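You operate a simulated robot arm through the tools that you are given. There is no shell and no other tool. Be economical: measure what you need, move in short steps, check, and stop when the job is done.

Carry out the task below with a simulated robot arm. There is one attempt and no reset: what you move stays moved.

TASK
Open the top desk drawer.

It is judged by the outcome, as a careful person would: the job done as asked, and still so three seconds after it is handed in. It fails if anything else is knocked over, pushed out of place, dropped, spilled or broken.

THE ROBOT
A 6-joint arm with a two-finger parallel gripper, fixed in place. Base frame: the origin is at the foot of the arm, x ahead of it, y to its left, z up. Lengths are in m, angles in degrees, forces in N, time in s.
With the tool pointing down near the work surface it reaches from about 0.16 to 0.64 m from the base axis. Its first joint turns from -66.0 to 66.0 degrees. Payload 2.9 kg.
Tool frame: the origin (TCP) lies between the finger pads and is the grasp point; the fingertips stand 0.03 m ahead of it; z points along the fingers, y is the line along which they close. The gripper opens to 0.11 m. The fingers are 0.02 m wide and 0.01 m thick; the gripper's body (0.048 by 0.112 m) begins 0.055 m behind the TCP.
Orientation is that of the tool frame in the base frame, as a unit quaternion [x, y, z, w]. With the fingers straight down and closing along the base's y, the tool's x points along the base's -x, its y along +y and its z along -z.

THE INTERFACE
- The arm moves only by the tool move_arm. Its argument "motion" is a list of rows, each an object of numbers (a shift or turn left out is 0, a gripper value left out holds the last): "dx", "dy", "dz": the shift along the tool's x, y, z in m; "wx", "wy", "wz": the turn, a rotation vector about the tool's x, y, z in degrees; "jaw": the opening, from 0 (shut) to 1 (fully open). In form: [{"dx": .., "dy": .., "dz": .., "wx": .., "wy": .., "wz": .., "jaw": ..}, ...]. A call has 1 to 10 rows; each row is the pose to reach, as a shift and turn from the pose commanded when the call began, along the tool's axes at that moment. A row lasts 0.2 s, in which the tool goes at most 0.05 m and 8.6 degrees; a call with a longer step from one row to the next is refused whole, and so is a gripper value outside its range. A pose out of reach is approached as far as the arm can. The call stops where the force on the tool passes 40 N (or 10 N more than at its start, if that is more) or the arm is blocked; 0.2 s more then pass. The fingers move at their own pace (about 0.108 m/s each) and stop on an object; they squeeze with about 37 N. The grip force told is the motor's: it shows also when the fingers shut on nothing. Time passes only in rows, and 0.2 s behind the last, so rows that repeat a pose let the fingers close. It gives the time, the measured TCP pose, the force on the tool (base axes), the opening and the grip force at its end, in the units of the frame above (readings bear some noise), and new pictures: "pictures" is both (left out), scene, wrist or none.
- Cameras (640 x 400 px; columns grow to the right, rows downward): "scene" is fixed at [0.0799, 0.44, 1.3617]; the picture's right is [-0.65, -0.76, 0.00], its down [-0.53, 0.46, -0.71] and it looks along [0.54, -0.46, -0.71] (base axes); focal length 346 px, centre (320, 200). "wrist" rides on the gripper at [-0.036, 0, -0.057] in the tool frame; the picture's right is [0.00, -1.00, 0.00], its down [0.97, 0.00, -0.24] and it looks along [0.24, 0.00, 0.97] (tool axes); focal length 218 px, centre (320, 200).
- probe_pixels(camera, pixels): for up to 12 pixels [column, row] of the newest picture of that camera ("zoom" is the newest enlarged one), the place [x, y, z] in the base frame of the surface seen there, good to about 0.002 m, but the place of the scene camera against the robot may be out by one fixed shift of up to 0.012 m in any direction. No time passes.
- inspect(camera, box): a new picture of the part [left, top, right, bottom] of that camera's present view, enlarged. No time passes.
- hand_in(): hands the job in; it is judged then, once.

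Work in short steps. Measure before you move; look again where a grasp or a placing could have gone wrong, and mend it. You have 60 turns and 120 pictures in all, the two below and enlarged ones among them. Open the gripper and draw the arm clear of the work before you hand the job in, unless the task says otherwise; then end with one line.

The tools are called after "Emit:" by a JSON object that holds its "api" and its "payload". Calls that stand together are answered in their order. move_arm: Moves the arm, as the interface text tells. Its arguments: {"type":"object","properties":{"motion":{"type":"array"},"pictures":{"type":"string","enum":["both","scene","wrist","none"]}},"required":["motion"]} The other tools are called the same way: probe_pixels (camera, pixels) gives the place of the surface under pixels of a picture; inspect (camera, box) takes an enlarged picture of a part of a camera's view; hand_in () hands the job in.

At the start:

```text
time: 0.0
tool_pos: [0.4828, -0.0625, 0.8545]
orientation: [0.0, 1.0, 0.0, 0.0]
force: [0.0, 0.0, 0.2]
finger_gap: 0.11
finger_force: 0.0
```

scene: 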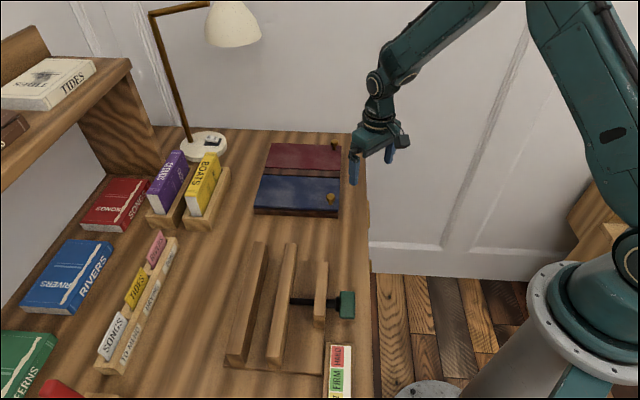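
wrist: 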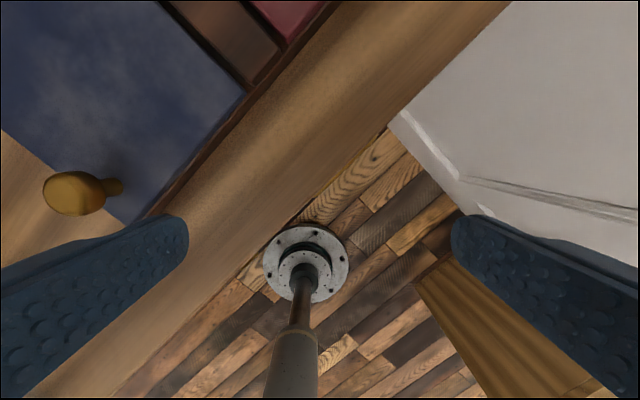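

The desk shows a red and blue item with knobs near (300,180); I look closer and measure.

Emit:
{"api": "inspect", "payload": {"camera": "scene", "box": [230, 120, 390, 220]}}

Emit:
{"api": "inspect", "payload": {"camera": "scene", "box": [220, 220, 400, 400]}}

Emit:
{"api": "probe_pixels", "payload": {"camera": "scene", "pixels": [[331, 197], [334, 146], [300, 195], [310, 157], [265, 205], [340, 212], [343, 152], [272, 147], [350, 225], [347, 305], [292, 172], [366, 200]]}}

```text
4.00 times, centred on (310, 170) of scene
```

zoom: 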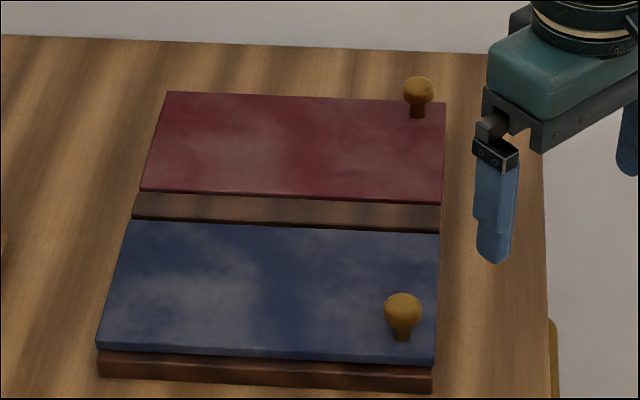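

```text
2.22 times, centred on (310, 310) of scene
```

zoom: 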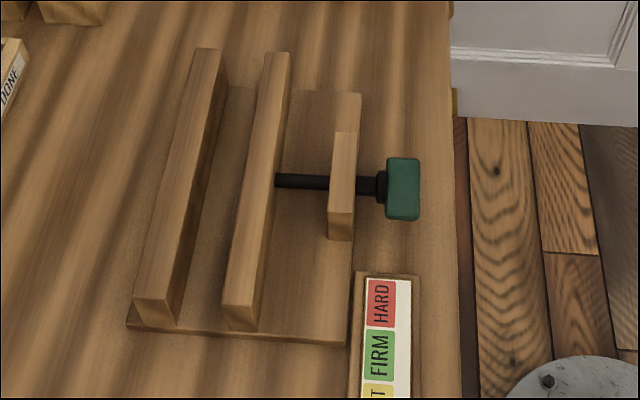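

```text
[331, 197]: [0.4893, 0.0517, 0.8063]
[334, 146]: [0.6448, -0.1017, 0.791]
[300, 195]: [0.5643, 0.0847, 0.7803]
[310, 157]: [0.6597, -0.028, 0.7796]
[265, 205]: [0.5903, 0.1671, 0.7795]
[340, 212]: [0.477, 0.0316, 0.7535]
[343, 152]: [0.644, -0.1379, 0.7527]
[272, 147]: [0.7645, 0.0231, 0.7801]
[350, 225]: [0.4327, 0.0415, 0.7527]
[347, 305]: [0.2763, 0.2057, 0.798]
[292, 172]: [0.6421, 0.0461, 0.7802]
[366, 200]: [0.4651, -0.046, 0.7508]
```

The desk top is at z≈0.752, so the drawers must be in its front face, beneath the edge near column 370. I look at that face and the wooden thing at right.

Emit:
{"api": "inspect", "payload": {"camera": "scene", "box": [340, 120, 420, 280]}}

Emit:
{"api": "inspect", "payload": {"camera": "scene", "box": [540, 150, 640, 290]}}

Emit:
{"api": "probe_pixels", "payload": {"camera": "scene", "pixels": [[365, 150], [367, 190], [370, 215], [371, 260], [374, 330], [595, 210], [620, 215], [400, 300], [369, 180], [370, 240]]}}

Emit:
{"api": "probe_pixels", "payload": {"camera": "wrist", "pixels": [[300, 160], [200, 280], [400, 60], [360, 180], [480, 320], [540, 380], [400, 110], [290, 210], [305, 285]]}}

```text
2.50 times, centred on (380, 200) of scene
```

zoom: 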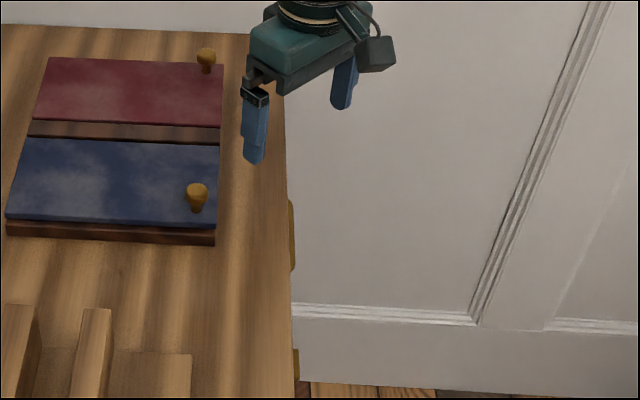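

```text
2.86 times, centred on (590, 220) of scene
```

zoom: 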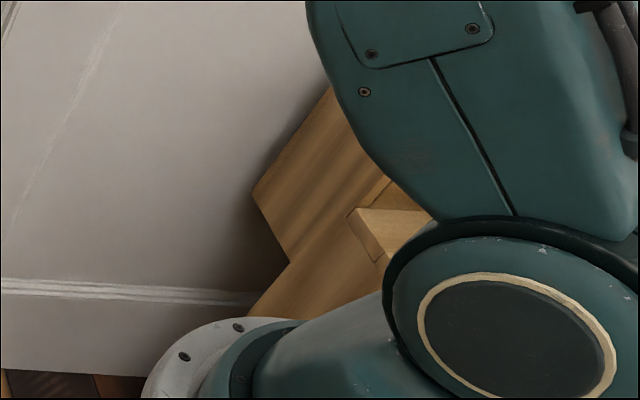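

```text
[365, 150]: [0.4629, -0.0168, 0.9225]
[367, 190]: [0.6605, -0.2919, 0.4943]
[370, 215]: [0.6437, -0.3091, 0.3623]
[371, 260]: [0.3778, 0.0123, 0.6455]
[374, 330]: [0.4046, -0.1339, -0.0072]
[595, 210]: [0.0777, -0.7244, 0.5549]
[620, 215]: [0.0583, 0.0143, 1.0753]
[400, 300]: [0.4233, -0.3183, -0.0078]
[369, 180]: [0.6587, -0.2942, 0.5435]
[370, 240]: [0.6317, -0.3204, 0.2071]
```

```text
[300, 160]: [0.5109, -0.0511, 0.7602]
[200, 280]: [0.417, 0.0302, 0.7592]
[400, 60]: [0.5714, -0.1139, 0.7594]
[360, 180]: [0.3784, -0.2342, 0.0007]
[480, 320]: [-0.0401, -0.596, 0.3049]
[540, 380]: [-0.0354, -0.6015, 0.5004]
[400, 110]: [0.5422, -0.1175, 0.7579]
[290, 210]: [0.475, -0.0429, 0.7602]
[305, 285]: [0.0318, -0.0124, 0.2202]
```

Two handles show on the desk's front face, at about (369,214) and (371,266). That face runs along (0.77,-0.64). I back off and turn 50° so the wrist camera can face it.

Emit:
{"api": "move_arm", "payload": {"motion": [{"dx": 0.03, "dy": -0.02, "dz": -0.008, "wz": -8.3}, {"dx": 0.06, "dy": -0.045, "dz": -0.016, "wz": -16.6}, {"dx": 0.085, "dy": -0.07, "dz": -0.024, "wz": -25}, {"dx": 0.11, "dy": -0.09, "dz": -0.03, "wz": -33.3}, {"dx": 0.13, "dy": -0.12, "dz": -0.03, "wz": -41.6}, {"dx": 0.15, "dy": -0.14, "dz": -0.03, "wz": -50}], "pictures": "wrist"}}

```text
time: 1.4
tool_pos: [0.3295, -0.2039, 0.8828]
orientation: [-0.424, 0.906, 0.0, 0.0]
force: [-0.1, 0.0, 0.5]
finger_gap: 0.1101
finger_force: 0.0
```

wrist: 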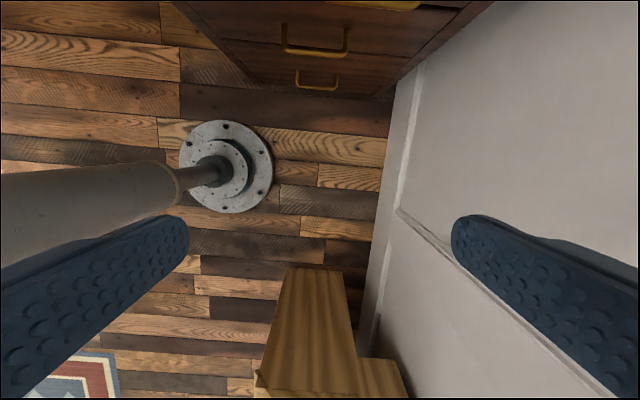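

Handles of a stack of drawers show at the top (330,40). I pitch the tool toward the desk to see all of it.

Emit:
{"api": "move_arm", "payload": {"motion": [{"wy": -8}, {"wy": -16}, {"wy": -24}, {"wy": -32}, {"wy": -40}, {"wy": -48}, {"wy": -56}], "pictures": "both"}}

```text
time: 3.0
tool_pos: [0.333, -0.2033, 0.8856]
orientation: [-0.374, 0.799, 0.199, 0.426]
force: [0.0, -0.3, 0.4]
finger_gap: 0.1098
finger_force: 0.0
```

scene: 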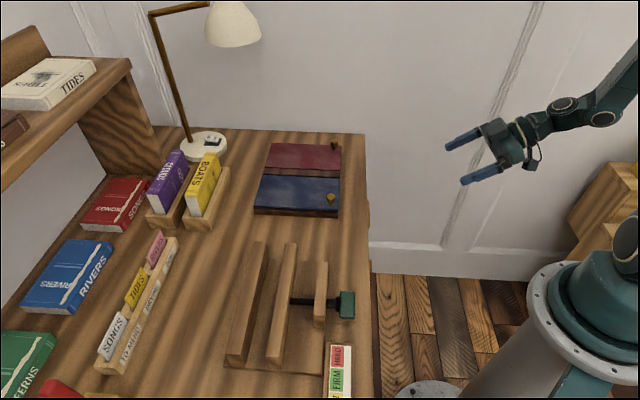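
wrist: 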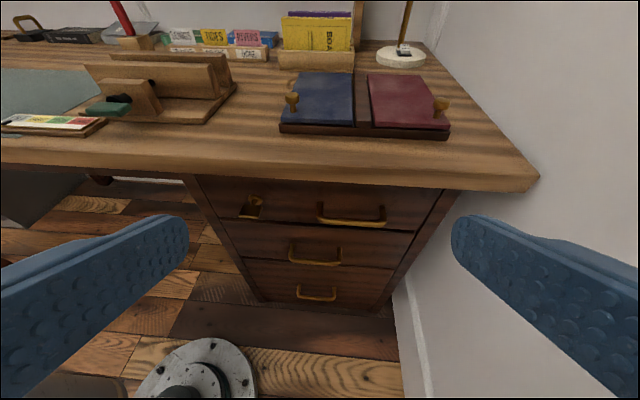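

A three-drawer pedestal shows. The top drawer has a bar handle at (350,218) and some fitting at (250,207), perhaps a latch; I look closer.

Emit:
{"api": "inspect", "payload": {"camera": "wrist", "box": [180, 165, 460, 315]}}

Emit:
{"api": "inspect", "payload": {"camera": "wrist", "box": [220, 180, 300, 230]}}

Emit:
{"api": "probe_pixels", "payload": {"camera": "wrist", "pixels": [[352, 222], [322, 219], [382, 221], [350, 205], [290, 200], [410, 210], [250, 213], [254, 199], [300, 178], [430, 185], [300, 225], [230, 200]]}}

```text
2.29 times, centred on (320, 240) of wrist
```

zoom: 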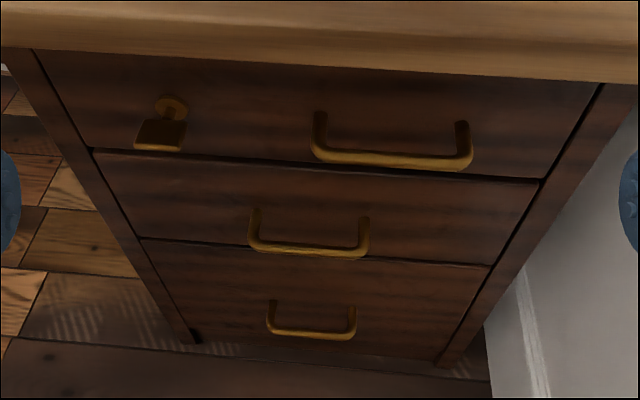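

```text
8.00 times, centred on (260, 205) of wrist
```

zoom: 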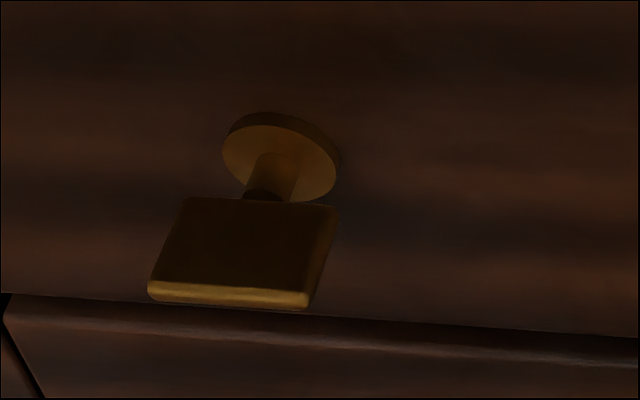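

```text
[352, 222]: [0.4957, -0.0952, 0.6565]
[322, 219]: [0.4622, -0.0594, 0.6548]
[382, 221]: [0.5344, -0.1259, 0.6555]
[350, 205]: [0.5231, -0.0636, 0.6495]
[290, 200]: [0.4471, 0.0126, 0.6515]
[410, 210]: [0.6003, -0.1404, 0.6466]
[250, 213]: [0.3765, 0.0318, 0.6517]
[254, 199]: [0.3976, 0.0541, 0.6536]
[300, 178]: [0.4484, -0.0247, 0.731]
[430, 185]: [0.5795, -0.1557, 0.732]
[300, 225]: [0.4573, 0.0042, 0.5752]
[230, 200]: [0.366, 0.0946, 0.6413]
```

The top drawer's bar handle has ends (0.462,-0.059) and (0.534,-0.126) at z≈0.655. The face normal is about (-0.707,-0.707), and a key sits in its lock. I level the tool while lowering it, well away from the desk.

Emit:
{"api": "move_arm", "payload": {"motion": [{"dx": 0.022, "dz": 0.015, "wy": -6}, {"dx": 0.045, "dz": 0.03, "wy": -12}, {"dx": 0.067, "dz": 0.045, "wy": -18}, {"dx": 0.09, "dz": 0.06, "wy": -24}, {"dx": 0.11, "dz": 0.074, "wy": -30}, {"dx": 0.124, "dz": 0.084, "wy": -34}], "pictures": "both"}}

```text
time: 4.4
tool_pos: [0.3486, -0.1519, 0.7494]
orientation: [-0.307, 0.661, 0.288, 0.621]
force: [0.8, -0.3, 0.0]
finger_gap: 0.1099
finger_force: 0.0
out of reach, approached as far as the arm can: row 1, 2, 3, 4, 5, 6
```

scene: 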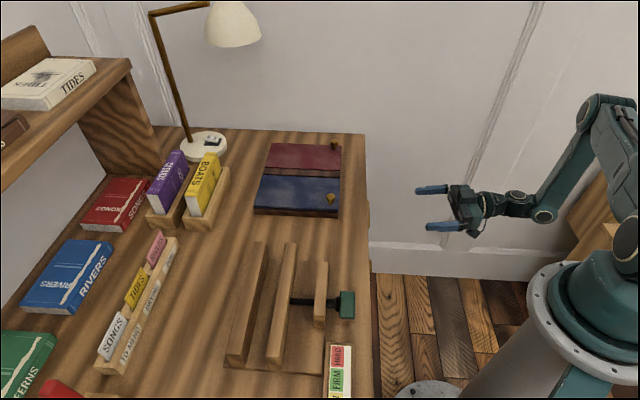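
wrist: 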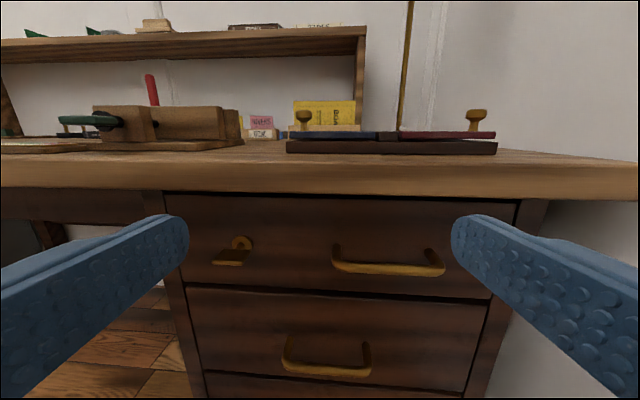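

The key's bow lies flat (horizontal) at (230,258) and the handle bar is at (388,269). I measure both from this closer view.

Emit:
{"api": "probe_pixels", "payload": {"camera": "wrist", "pixels": [[388, 269], [340, 266], [438, 271], [388, 240], [300, 240], [470, 235], [228, 263], [232, 256], [241, 242], [388, 280], [320, 185], [500, 190]]}}

Emit:
{"api": "inspect", "payload": {"camera": "wrist", "box": [190, 215, 290, 285]}}

```text
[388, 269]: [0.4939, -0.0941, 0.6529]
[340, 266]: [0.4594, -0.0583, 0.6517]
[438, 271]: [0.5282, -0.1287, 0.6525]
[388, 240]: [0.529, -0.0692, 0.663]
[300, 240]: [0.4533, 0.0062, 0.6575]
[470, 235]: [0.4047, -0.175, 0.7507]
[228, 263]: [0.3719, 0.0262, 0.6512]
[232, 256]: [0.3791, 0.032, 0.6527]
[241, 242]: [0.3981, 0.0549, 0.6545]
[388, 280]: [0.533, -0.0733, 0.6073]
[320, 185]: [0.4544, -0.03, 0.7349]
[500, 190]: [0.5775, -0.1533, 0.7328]
```

```text
5.71 times, centred on (240, 250) of wrist
```

zoom: 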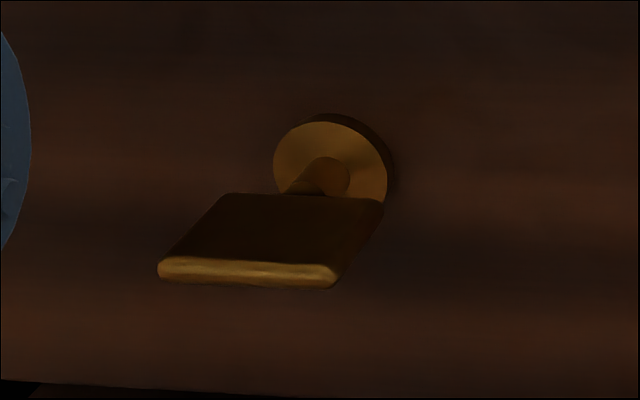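

Bar front is at s≈0.283 along the face normal, z≈0.653. I roll the tool so the fingers will close vertically on the bar, easing slightly forward.

Emit:
{"api": "move_arm", "payload": {"motion": [{"dz": 0.01, "wz": 8.5}, {"dz": 0.02, "wz": 17}, {"dz": 0.03, "wz": 25.5}, {"dz": 0.04, "wz": 34}, {"dz": 0.04, "wz": 42.5}, {"dz": 0.04, "wz": 51}, {"dz": 0.04, "wz": 59.5}, {"dz": 0.04, "wz": 68}, {"dz": 0.04, "wz": 76.5}, {"dz": 0.04, "wz": 85}], "pictures": "wrist"}}

```text
time: 6.6
tool_pos: [0.3752, -0.1209, 0.7435]
orientation: [0.222, 0.697, 0.629, 0.261]
force: [0.0, -0.6, 0.3]
finger_gap: 0.11
finger_force: 0.0
```

wrist: 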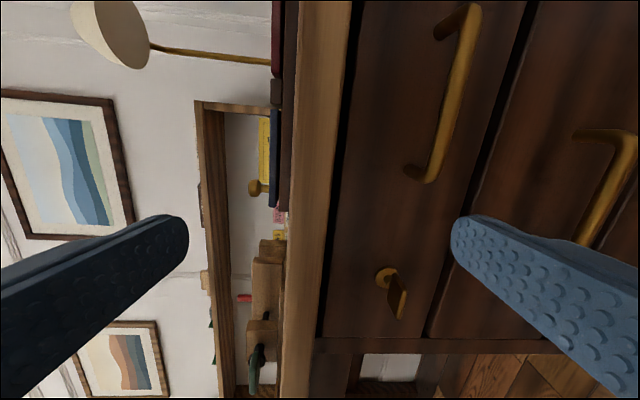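

Rolled; TCP at s≈0.18. I shift to 0.07 m in front of the bar's middle, level and square to the face, with the jaw half open.

Emit:
{"api": "move_arm", "payload": {"motion": [{"dx": -0.02, "dy": -0.031, "dz": 0.012, "wx": -1.3, "wy": -1.7, "wz": 1.7, "jaw": 0.5}, {"dx": -0.04, "dy": -0.062, "dz": 0.024, "wx": -2.6, "wy": -3.4, "wz": 3.4}, {"dx": -0.06, "dy": -0.0935, "dz": 0.036, "wx": -4, "wy": -5, "wz": 5}], "pictures": "both"}}

```text
time: 7.4
tool_pos: [0.4364, -0.1213, 0.6578]
orientation: [0.289, 0.688, 0.613, 0.26]
force: [-0.4, -0.2, -0.4]
finger_gap: 0.055
finger_force: 0.1
out of reach, approached as far as the arm can: row 1, 2, 3
```

scene: 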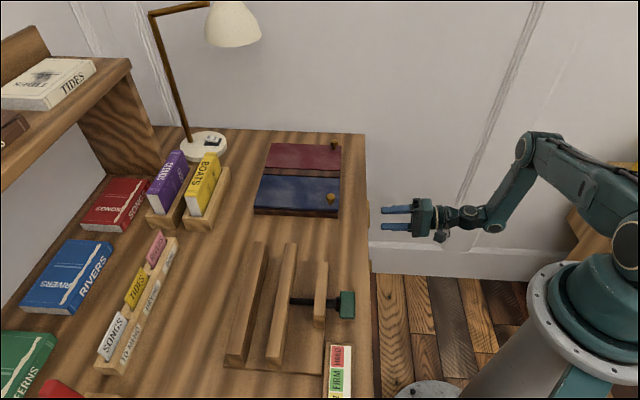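
wrist: 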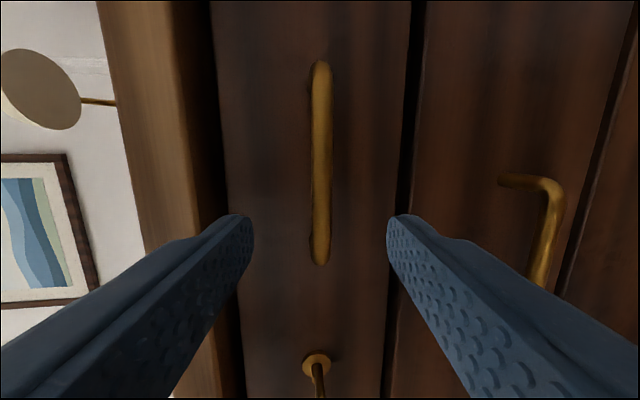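

The pose falls short (pitch limited low and close in), and the bar shows centred at (320,160). I tilt to about 20° downward, which should be easier for the arm, and set up 0.06 m before the bar's middle.

Emit:
{"api": "move_arm", "payload": {"motion": [{"dx": -0.011, "dy": 0.0083, "dz": 0.0036, "wx": 6.7, "jaw": 0.36}, {"dx": -0.0216, "dy": 0.0166, "dz": 0.0073, "wx": 13.5}, {"dx": -0.0216, "dy": 0.0166, "dz": 0.0073, "wx": 13.5}], "pictures": "both"}}

```text
time: 8.2
tool_pos: [0.4581, -0.1307, 0.6749]
orientation: [0.317, 0.756, 0.528, 0.224]
force: [0.2, -0.4, -0.5]
finger_gap: 0.0398
finger_force: 0.1
```

scene: 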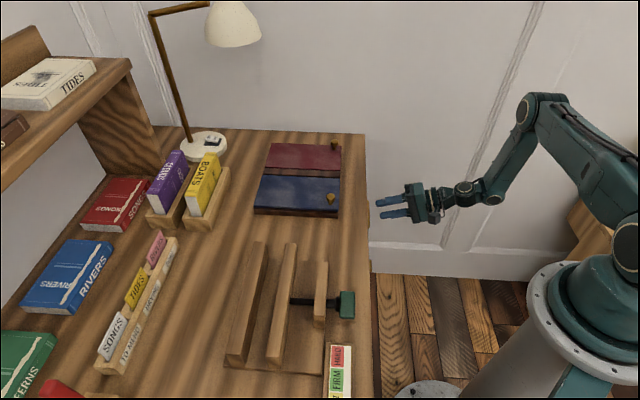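
wrist: 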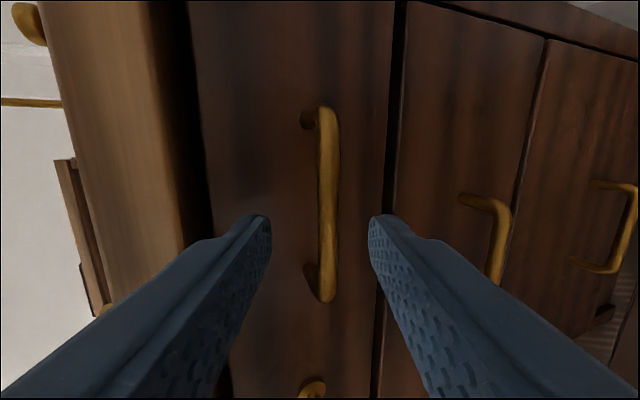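

Reached exactly; the bar (328,200) lies between the fingers. I go straight in 0.046 m, then close.

Emit:
{"api": "move_arm", "payload": {"motion": [{"dz": 0.016}, {"dz": 0.032}, {"dz": 0.046}], "pictures": "wrist"}}

```text
time: 9.0
tool_pos: [0.4889, -0.1019, 0.6599]
orientation: [0.317, 0.755, 0.528, 0.224]
force: [0.1, 0.4, 0.4]
finger_gap: 0.0396
finger_force: 0.1
```

wrist: 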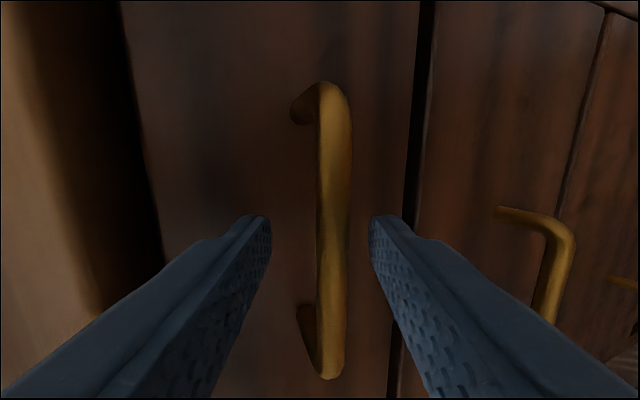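

The bar is between the fingers, some 4 mm off centre; I correct and close.

Emit:
{"api": "move_arm", "payload": {"motion": [{"dy": -0.004}, {"dy": -0.004, "jaw": 0.0}, {"dy": -0.004}, {"dy": -0.004}], "pictures": "wrist"}}

```text
time: 10.0
tool_pos: [0.4883, -0.1016, 0.6557]
orientation: [0.318, 0.755, 0.527, 0.225]
force: [3.8, -1.8, -11.3]
finger_gap: 0.0117
finger_force: 45.4
```

wrist: 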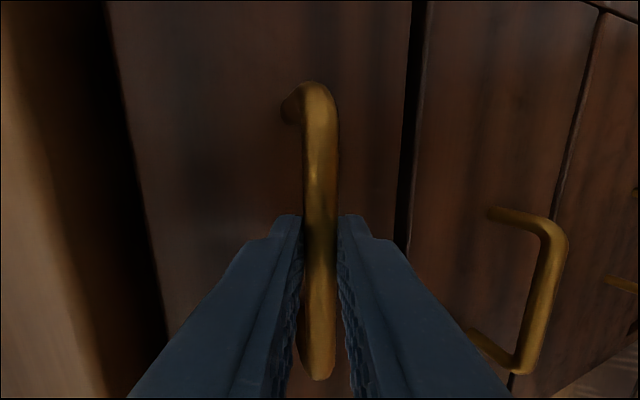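

Gripped (gap 0.0117 m). I try a small 0.02 m pull straight along the face normal to learn whether it is locked.

Emit:
{"api": "move_arm", "payload": {"motion": [{"dz": -0.0047, "dy": -0.0017}, {"dz": -0.0094, "dy": -0.0034}, {"dz": -0.0188, "dy": -0.0069}], "pictures": "wrist"}}

```text
time: 10.8
tool_pos: [0.4743, -0.1176, 0.6565]
orientation: [0.319, 0.757, 0.525, 0.222]
force: [4.6, -3.3, -24.2]
finger_gap: 0.0114
finger_force: 45.1
```

wrist: 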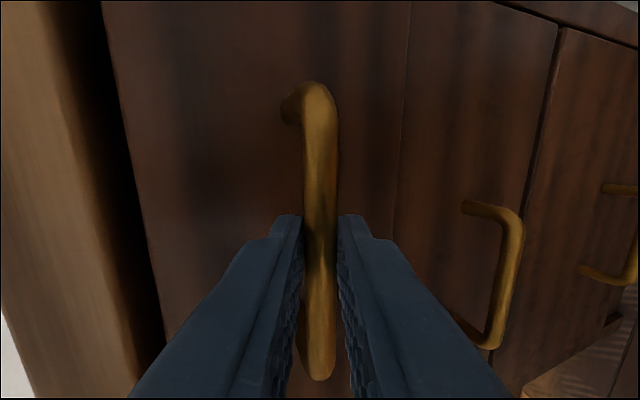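

The drawer comes out freely (it moved 0.02 m with the grip). The tool presses up a little, so I pull 0.08 m more while lowering 2 mm.

Emit:
{"api": "move_arm", "payload": {"motion": [{"dy": -0.002, "dz": 0.0007}, {"dz": -0.014, "dy": -0.0076}, {"dz": -0.029, "dy": -0.0132}, {"dz": -0.044, "dy": -0.0188}, {"dz": -0.059, "dy": -0.0245}, {"dz": -0.0742, "dy": -0.0302}], "pictures": "both"}}

```text
time: 12.2
tool_pos: [0.4182, -0.1728, 0.6552]
orientation: [0.317, 0.755, 0.527, 0.225]
force: [2.5, 0.5, -4.2]
finger_gap: 0.0113
finger_force: 45.0
```

scene: 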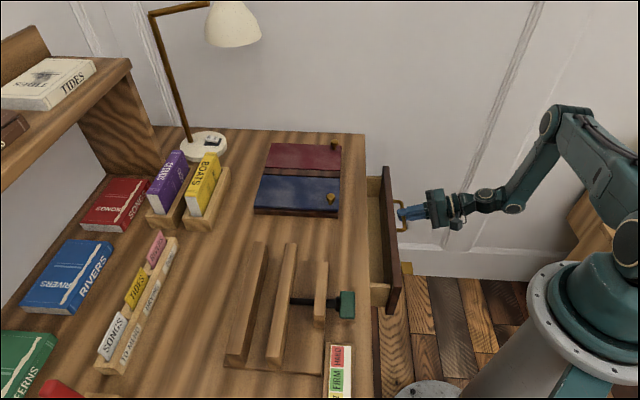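
wrist: 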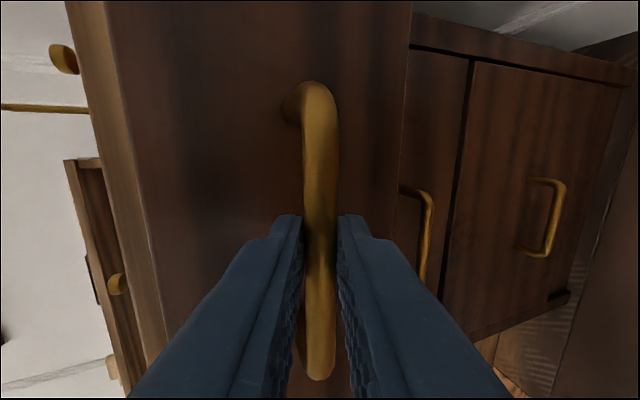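

The drawer is 0.10 m out with low force. I pull a further 0.08 m.

Emit:
{"api": "move_arm", "payload": {"motion": [{"dz": -0.015, "dy": -0.0055}, {"dz": -0.03, "dy": -0.011}, {"dz": -0.045, "dy": -0.0165}, {"dz": -0.06, "dy": -0.022}, {"dz": -0.075, "dy": -0.0275}], "pictures": "both"}}

```text
time: 13.4
tool_pos: [0.3744, -0.2179, 0.6551]
orientation: [0.316, 0.754, 0.531, 0.224]
force: [-9.6, 9.0, 24.5]
finger_gap: 0.0116
finger_force: 45.4
out of reach, approached as far as the arm can: row 5
```

scene: 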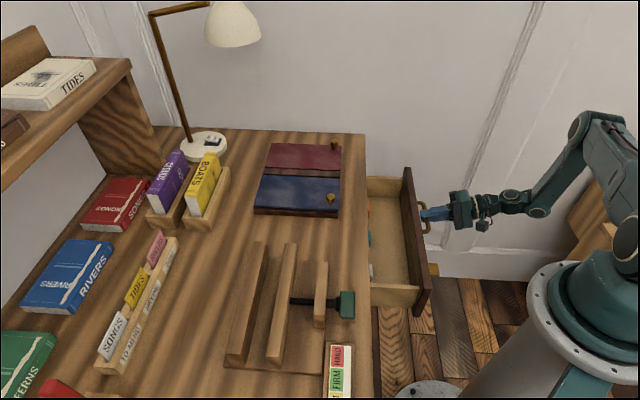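
wrist: 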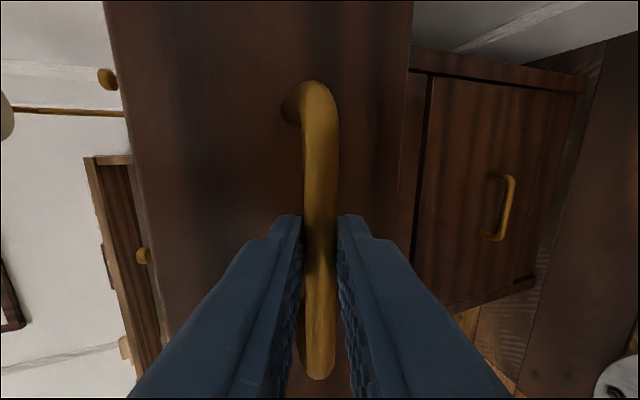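

It is about 0.165 m open, near the arm's limit at this tilt. I pivot the tool 16° steeper about the bar, easing the vertical force, to draw the drawer further.

Emit:
{"api": "move_arm", "payload": {"motion": [{"dy": 0.0015, "dz": 0.001}, {"dy": 0.0025, "dz": 0.001, "wx": 4}, {"dy": 0.0033, "dz": 0.001, "wx": 8}, {"dy": 0.004, "dz": 0.001, "wx": 12}, {"dy": 0.0048, "dz": 0.001, "wx": 16}], "pictures": "wrist"}}

```text
time: 14.6
tool_pos: [0.3745, -0.2159, 0.6591]
orientation: [0.345, 0.822, 0.417, 0.177]
force: [-2.1, 3.7, 11.5]
finger_gap: 0.0117
finger_force: 45.2
```

wrist: 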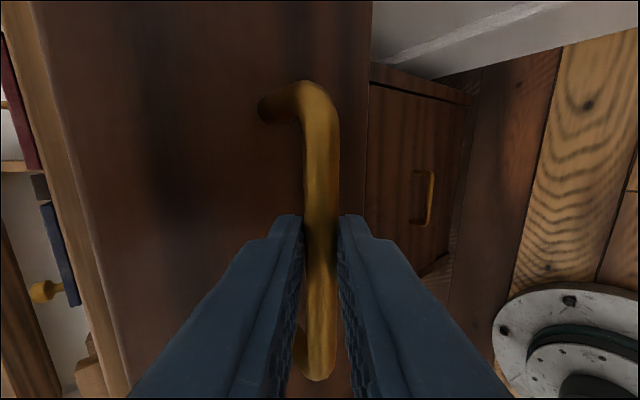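

Now at 36° tilt with less force. I pull a further 0.05 m.

Emit:
{"api": "move_arm", "payload": {"motion": [{"dy": 0.0005}, {"dz": -0.0101, "dy": -0.0069}, {"dz": -0.0202, "dy": -0.0143}, {"dz": -0.0303, "dy": -0.0217}, {"dz": -0.0404, "dy": -0.029}], "pictures": "both"}}

```text
time: 15.8
tool_pos: [0.3474, -0.245, 0.6591]
orientation: [0.346, 0.821, 0.419, 0.175]
force: [-13.0, 11.1, 10.3]
finger_gap: 0.0114
finger_force: 45.2
out of reach, approached as far as the arm can: row 5
```

scene: 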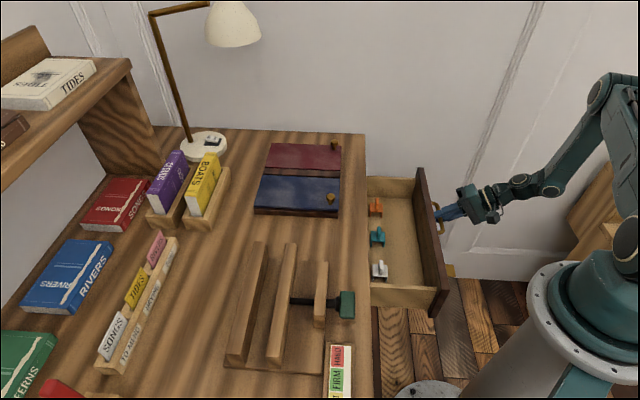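
wrist: 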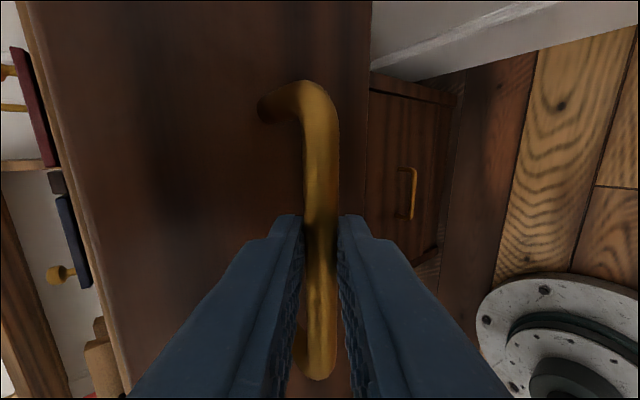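

The drawer is 0.2 m open, its compartments in plain view. I open the jaw modestly and see how the force settles.

Emit:
{"api": "move_arm", "payload": {"motion": [{"jaw": 0.4}, {"jaw": 0.4}, {"dz": -0.01, "jaw": 0.4}, {"dz": -0.02, "jaw": 0.4}], "pictures": "wrist"}}

```text
time: 16.8
tool_pos: [0.3528, -0.2497, 0.6703]
orientation: [0.346, 0.821, 0.417, 0.177]
force: [0.7, 1.0, 0.1]
finger_gap: 0.044
finger_force: 0.0
out of reach, approached as far as the arm can: row 3, 4
```

wrist: 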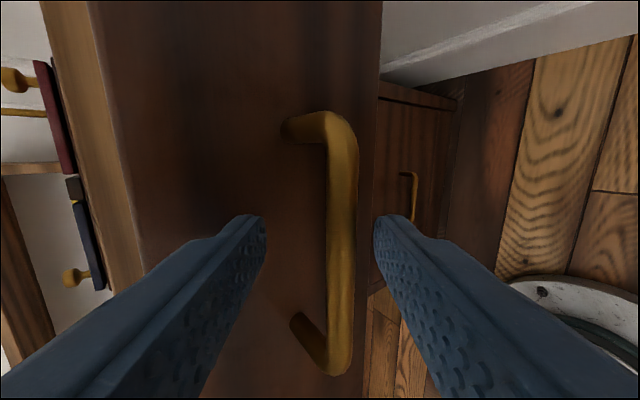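

Free of load. I continue backing out, tilting steeper so the retreat goes more upward, where the arm has reach.

Emit:
{"api": "move_arm", "payload": {"motion": [{"dz": -0.008, "wx": 4}, {"dz": -0.016, "wx": 8}, {"dz": -0.025, "wx": 12}], "pictures": "both"}}

```text
time: 17.6
tool_pos: [0.3376, -0.2649, 0.6841]
orientation: [0.363, 0.86, 0.329, 0.14]
force: [-0.5, -0.6, 0.0]
finger_gap: 0.0443
finger_force: 0.1
```

scene: 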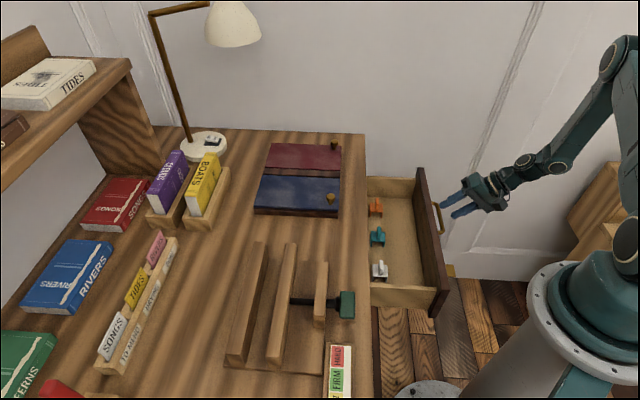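
wrist: 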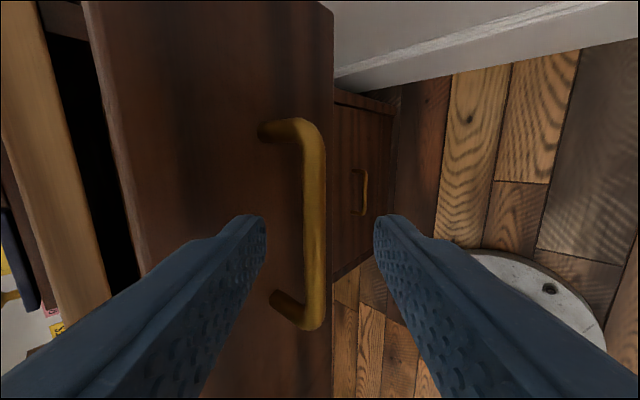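

The fingers are clear of the bar (about 0.018 m short of it). I back off further and rise.

Emit:
{"api": "move_arm", "payload": {"motion": [{"dz": -0.025}, {"dz": -0.05}, {"dz": -0.08, "dy": 0.02}, {"dz": -0.11, "dy": 0.045}, {"dz": -0.14, "dy": 0.07}, {"dz": -0.17, "dy": 0.095}], "pictures": "both"}}

```text
time: 19.0
tool_pos: [0.3307, -0.2796, 0.8751]
orientation: [0.363, 0.861, 0.329, 0.14]
force: [0.5, -0.7, 0.0]
finger_gap: 0.044
finger_force: 0.1
out of reach, approached as far as the arm can: row 2, 3, 4, 5, 6
```

scene: 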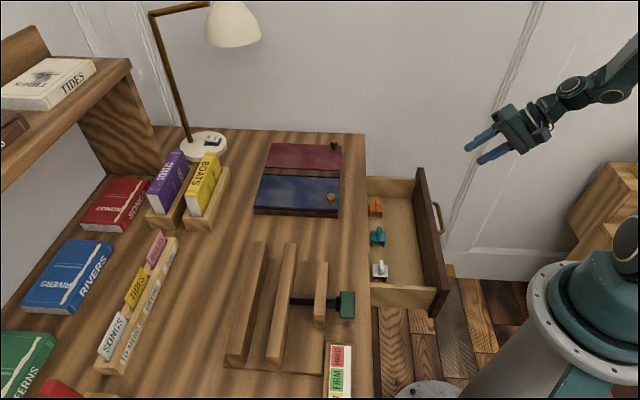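
wrist: 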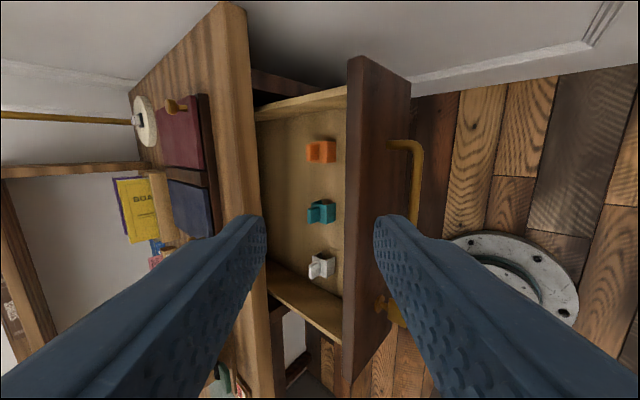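

The drawer stands open about 0.2 m with its contents upright, nothing on the desk has moved, and the arm is well above it. I open the gripper fully and check that the drawer stays put.

Emit:
{"api": "move_arm", "payload": {"motion": [{"jaw": 1.0}, {"jaw": 1.0}, {"jaw": 1.0}], "pictures": "scene"}}

```text
time: 19.8
tool_pos: [0.3313, -0.2802, 0.875]
orientation: [0.362, 0.861, 0.328, 0.141]
force: [0.3, 0.1, 0.5]
finger_gap: 0.1099
finger_force: 0.1
```

scene: 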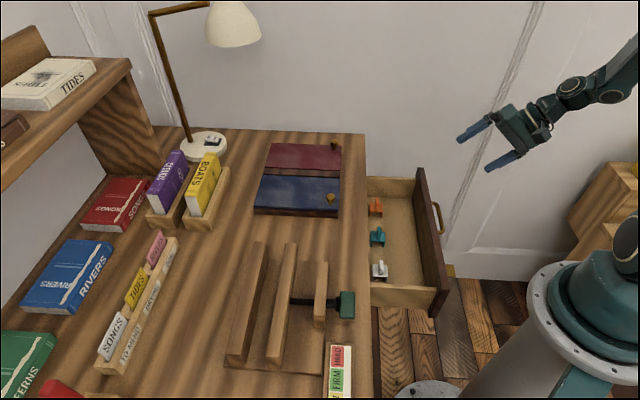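

The drawer has stayed where I left it, so I hand the job in.

Emit:
{"api": "hand_in", "payload": {}}

```text
The job is handed in.
```

The top desk drawer is open about 0.2 m, nothing else was disturbed, and the arm is drawn clear with the gripper open.
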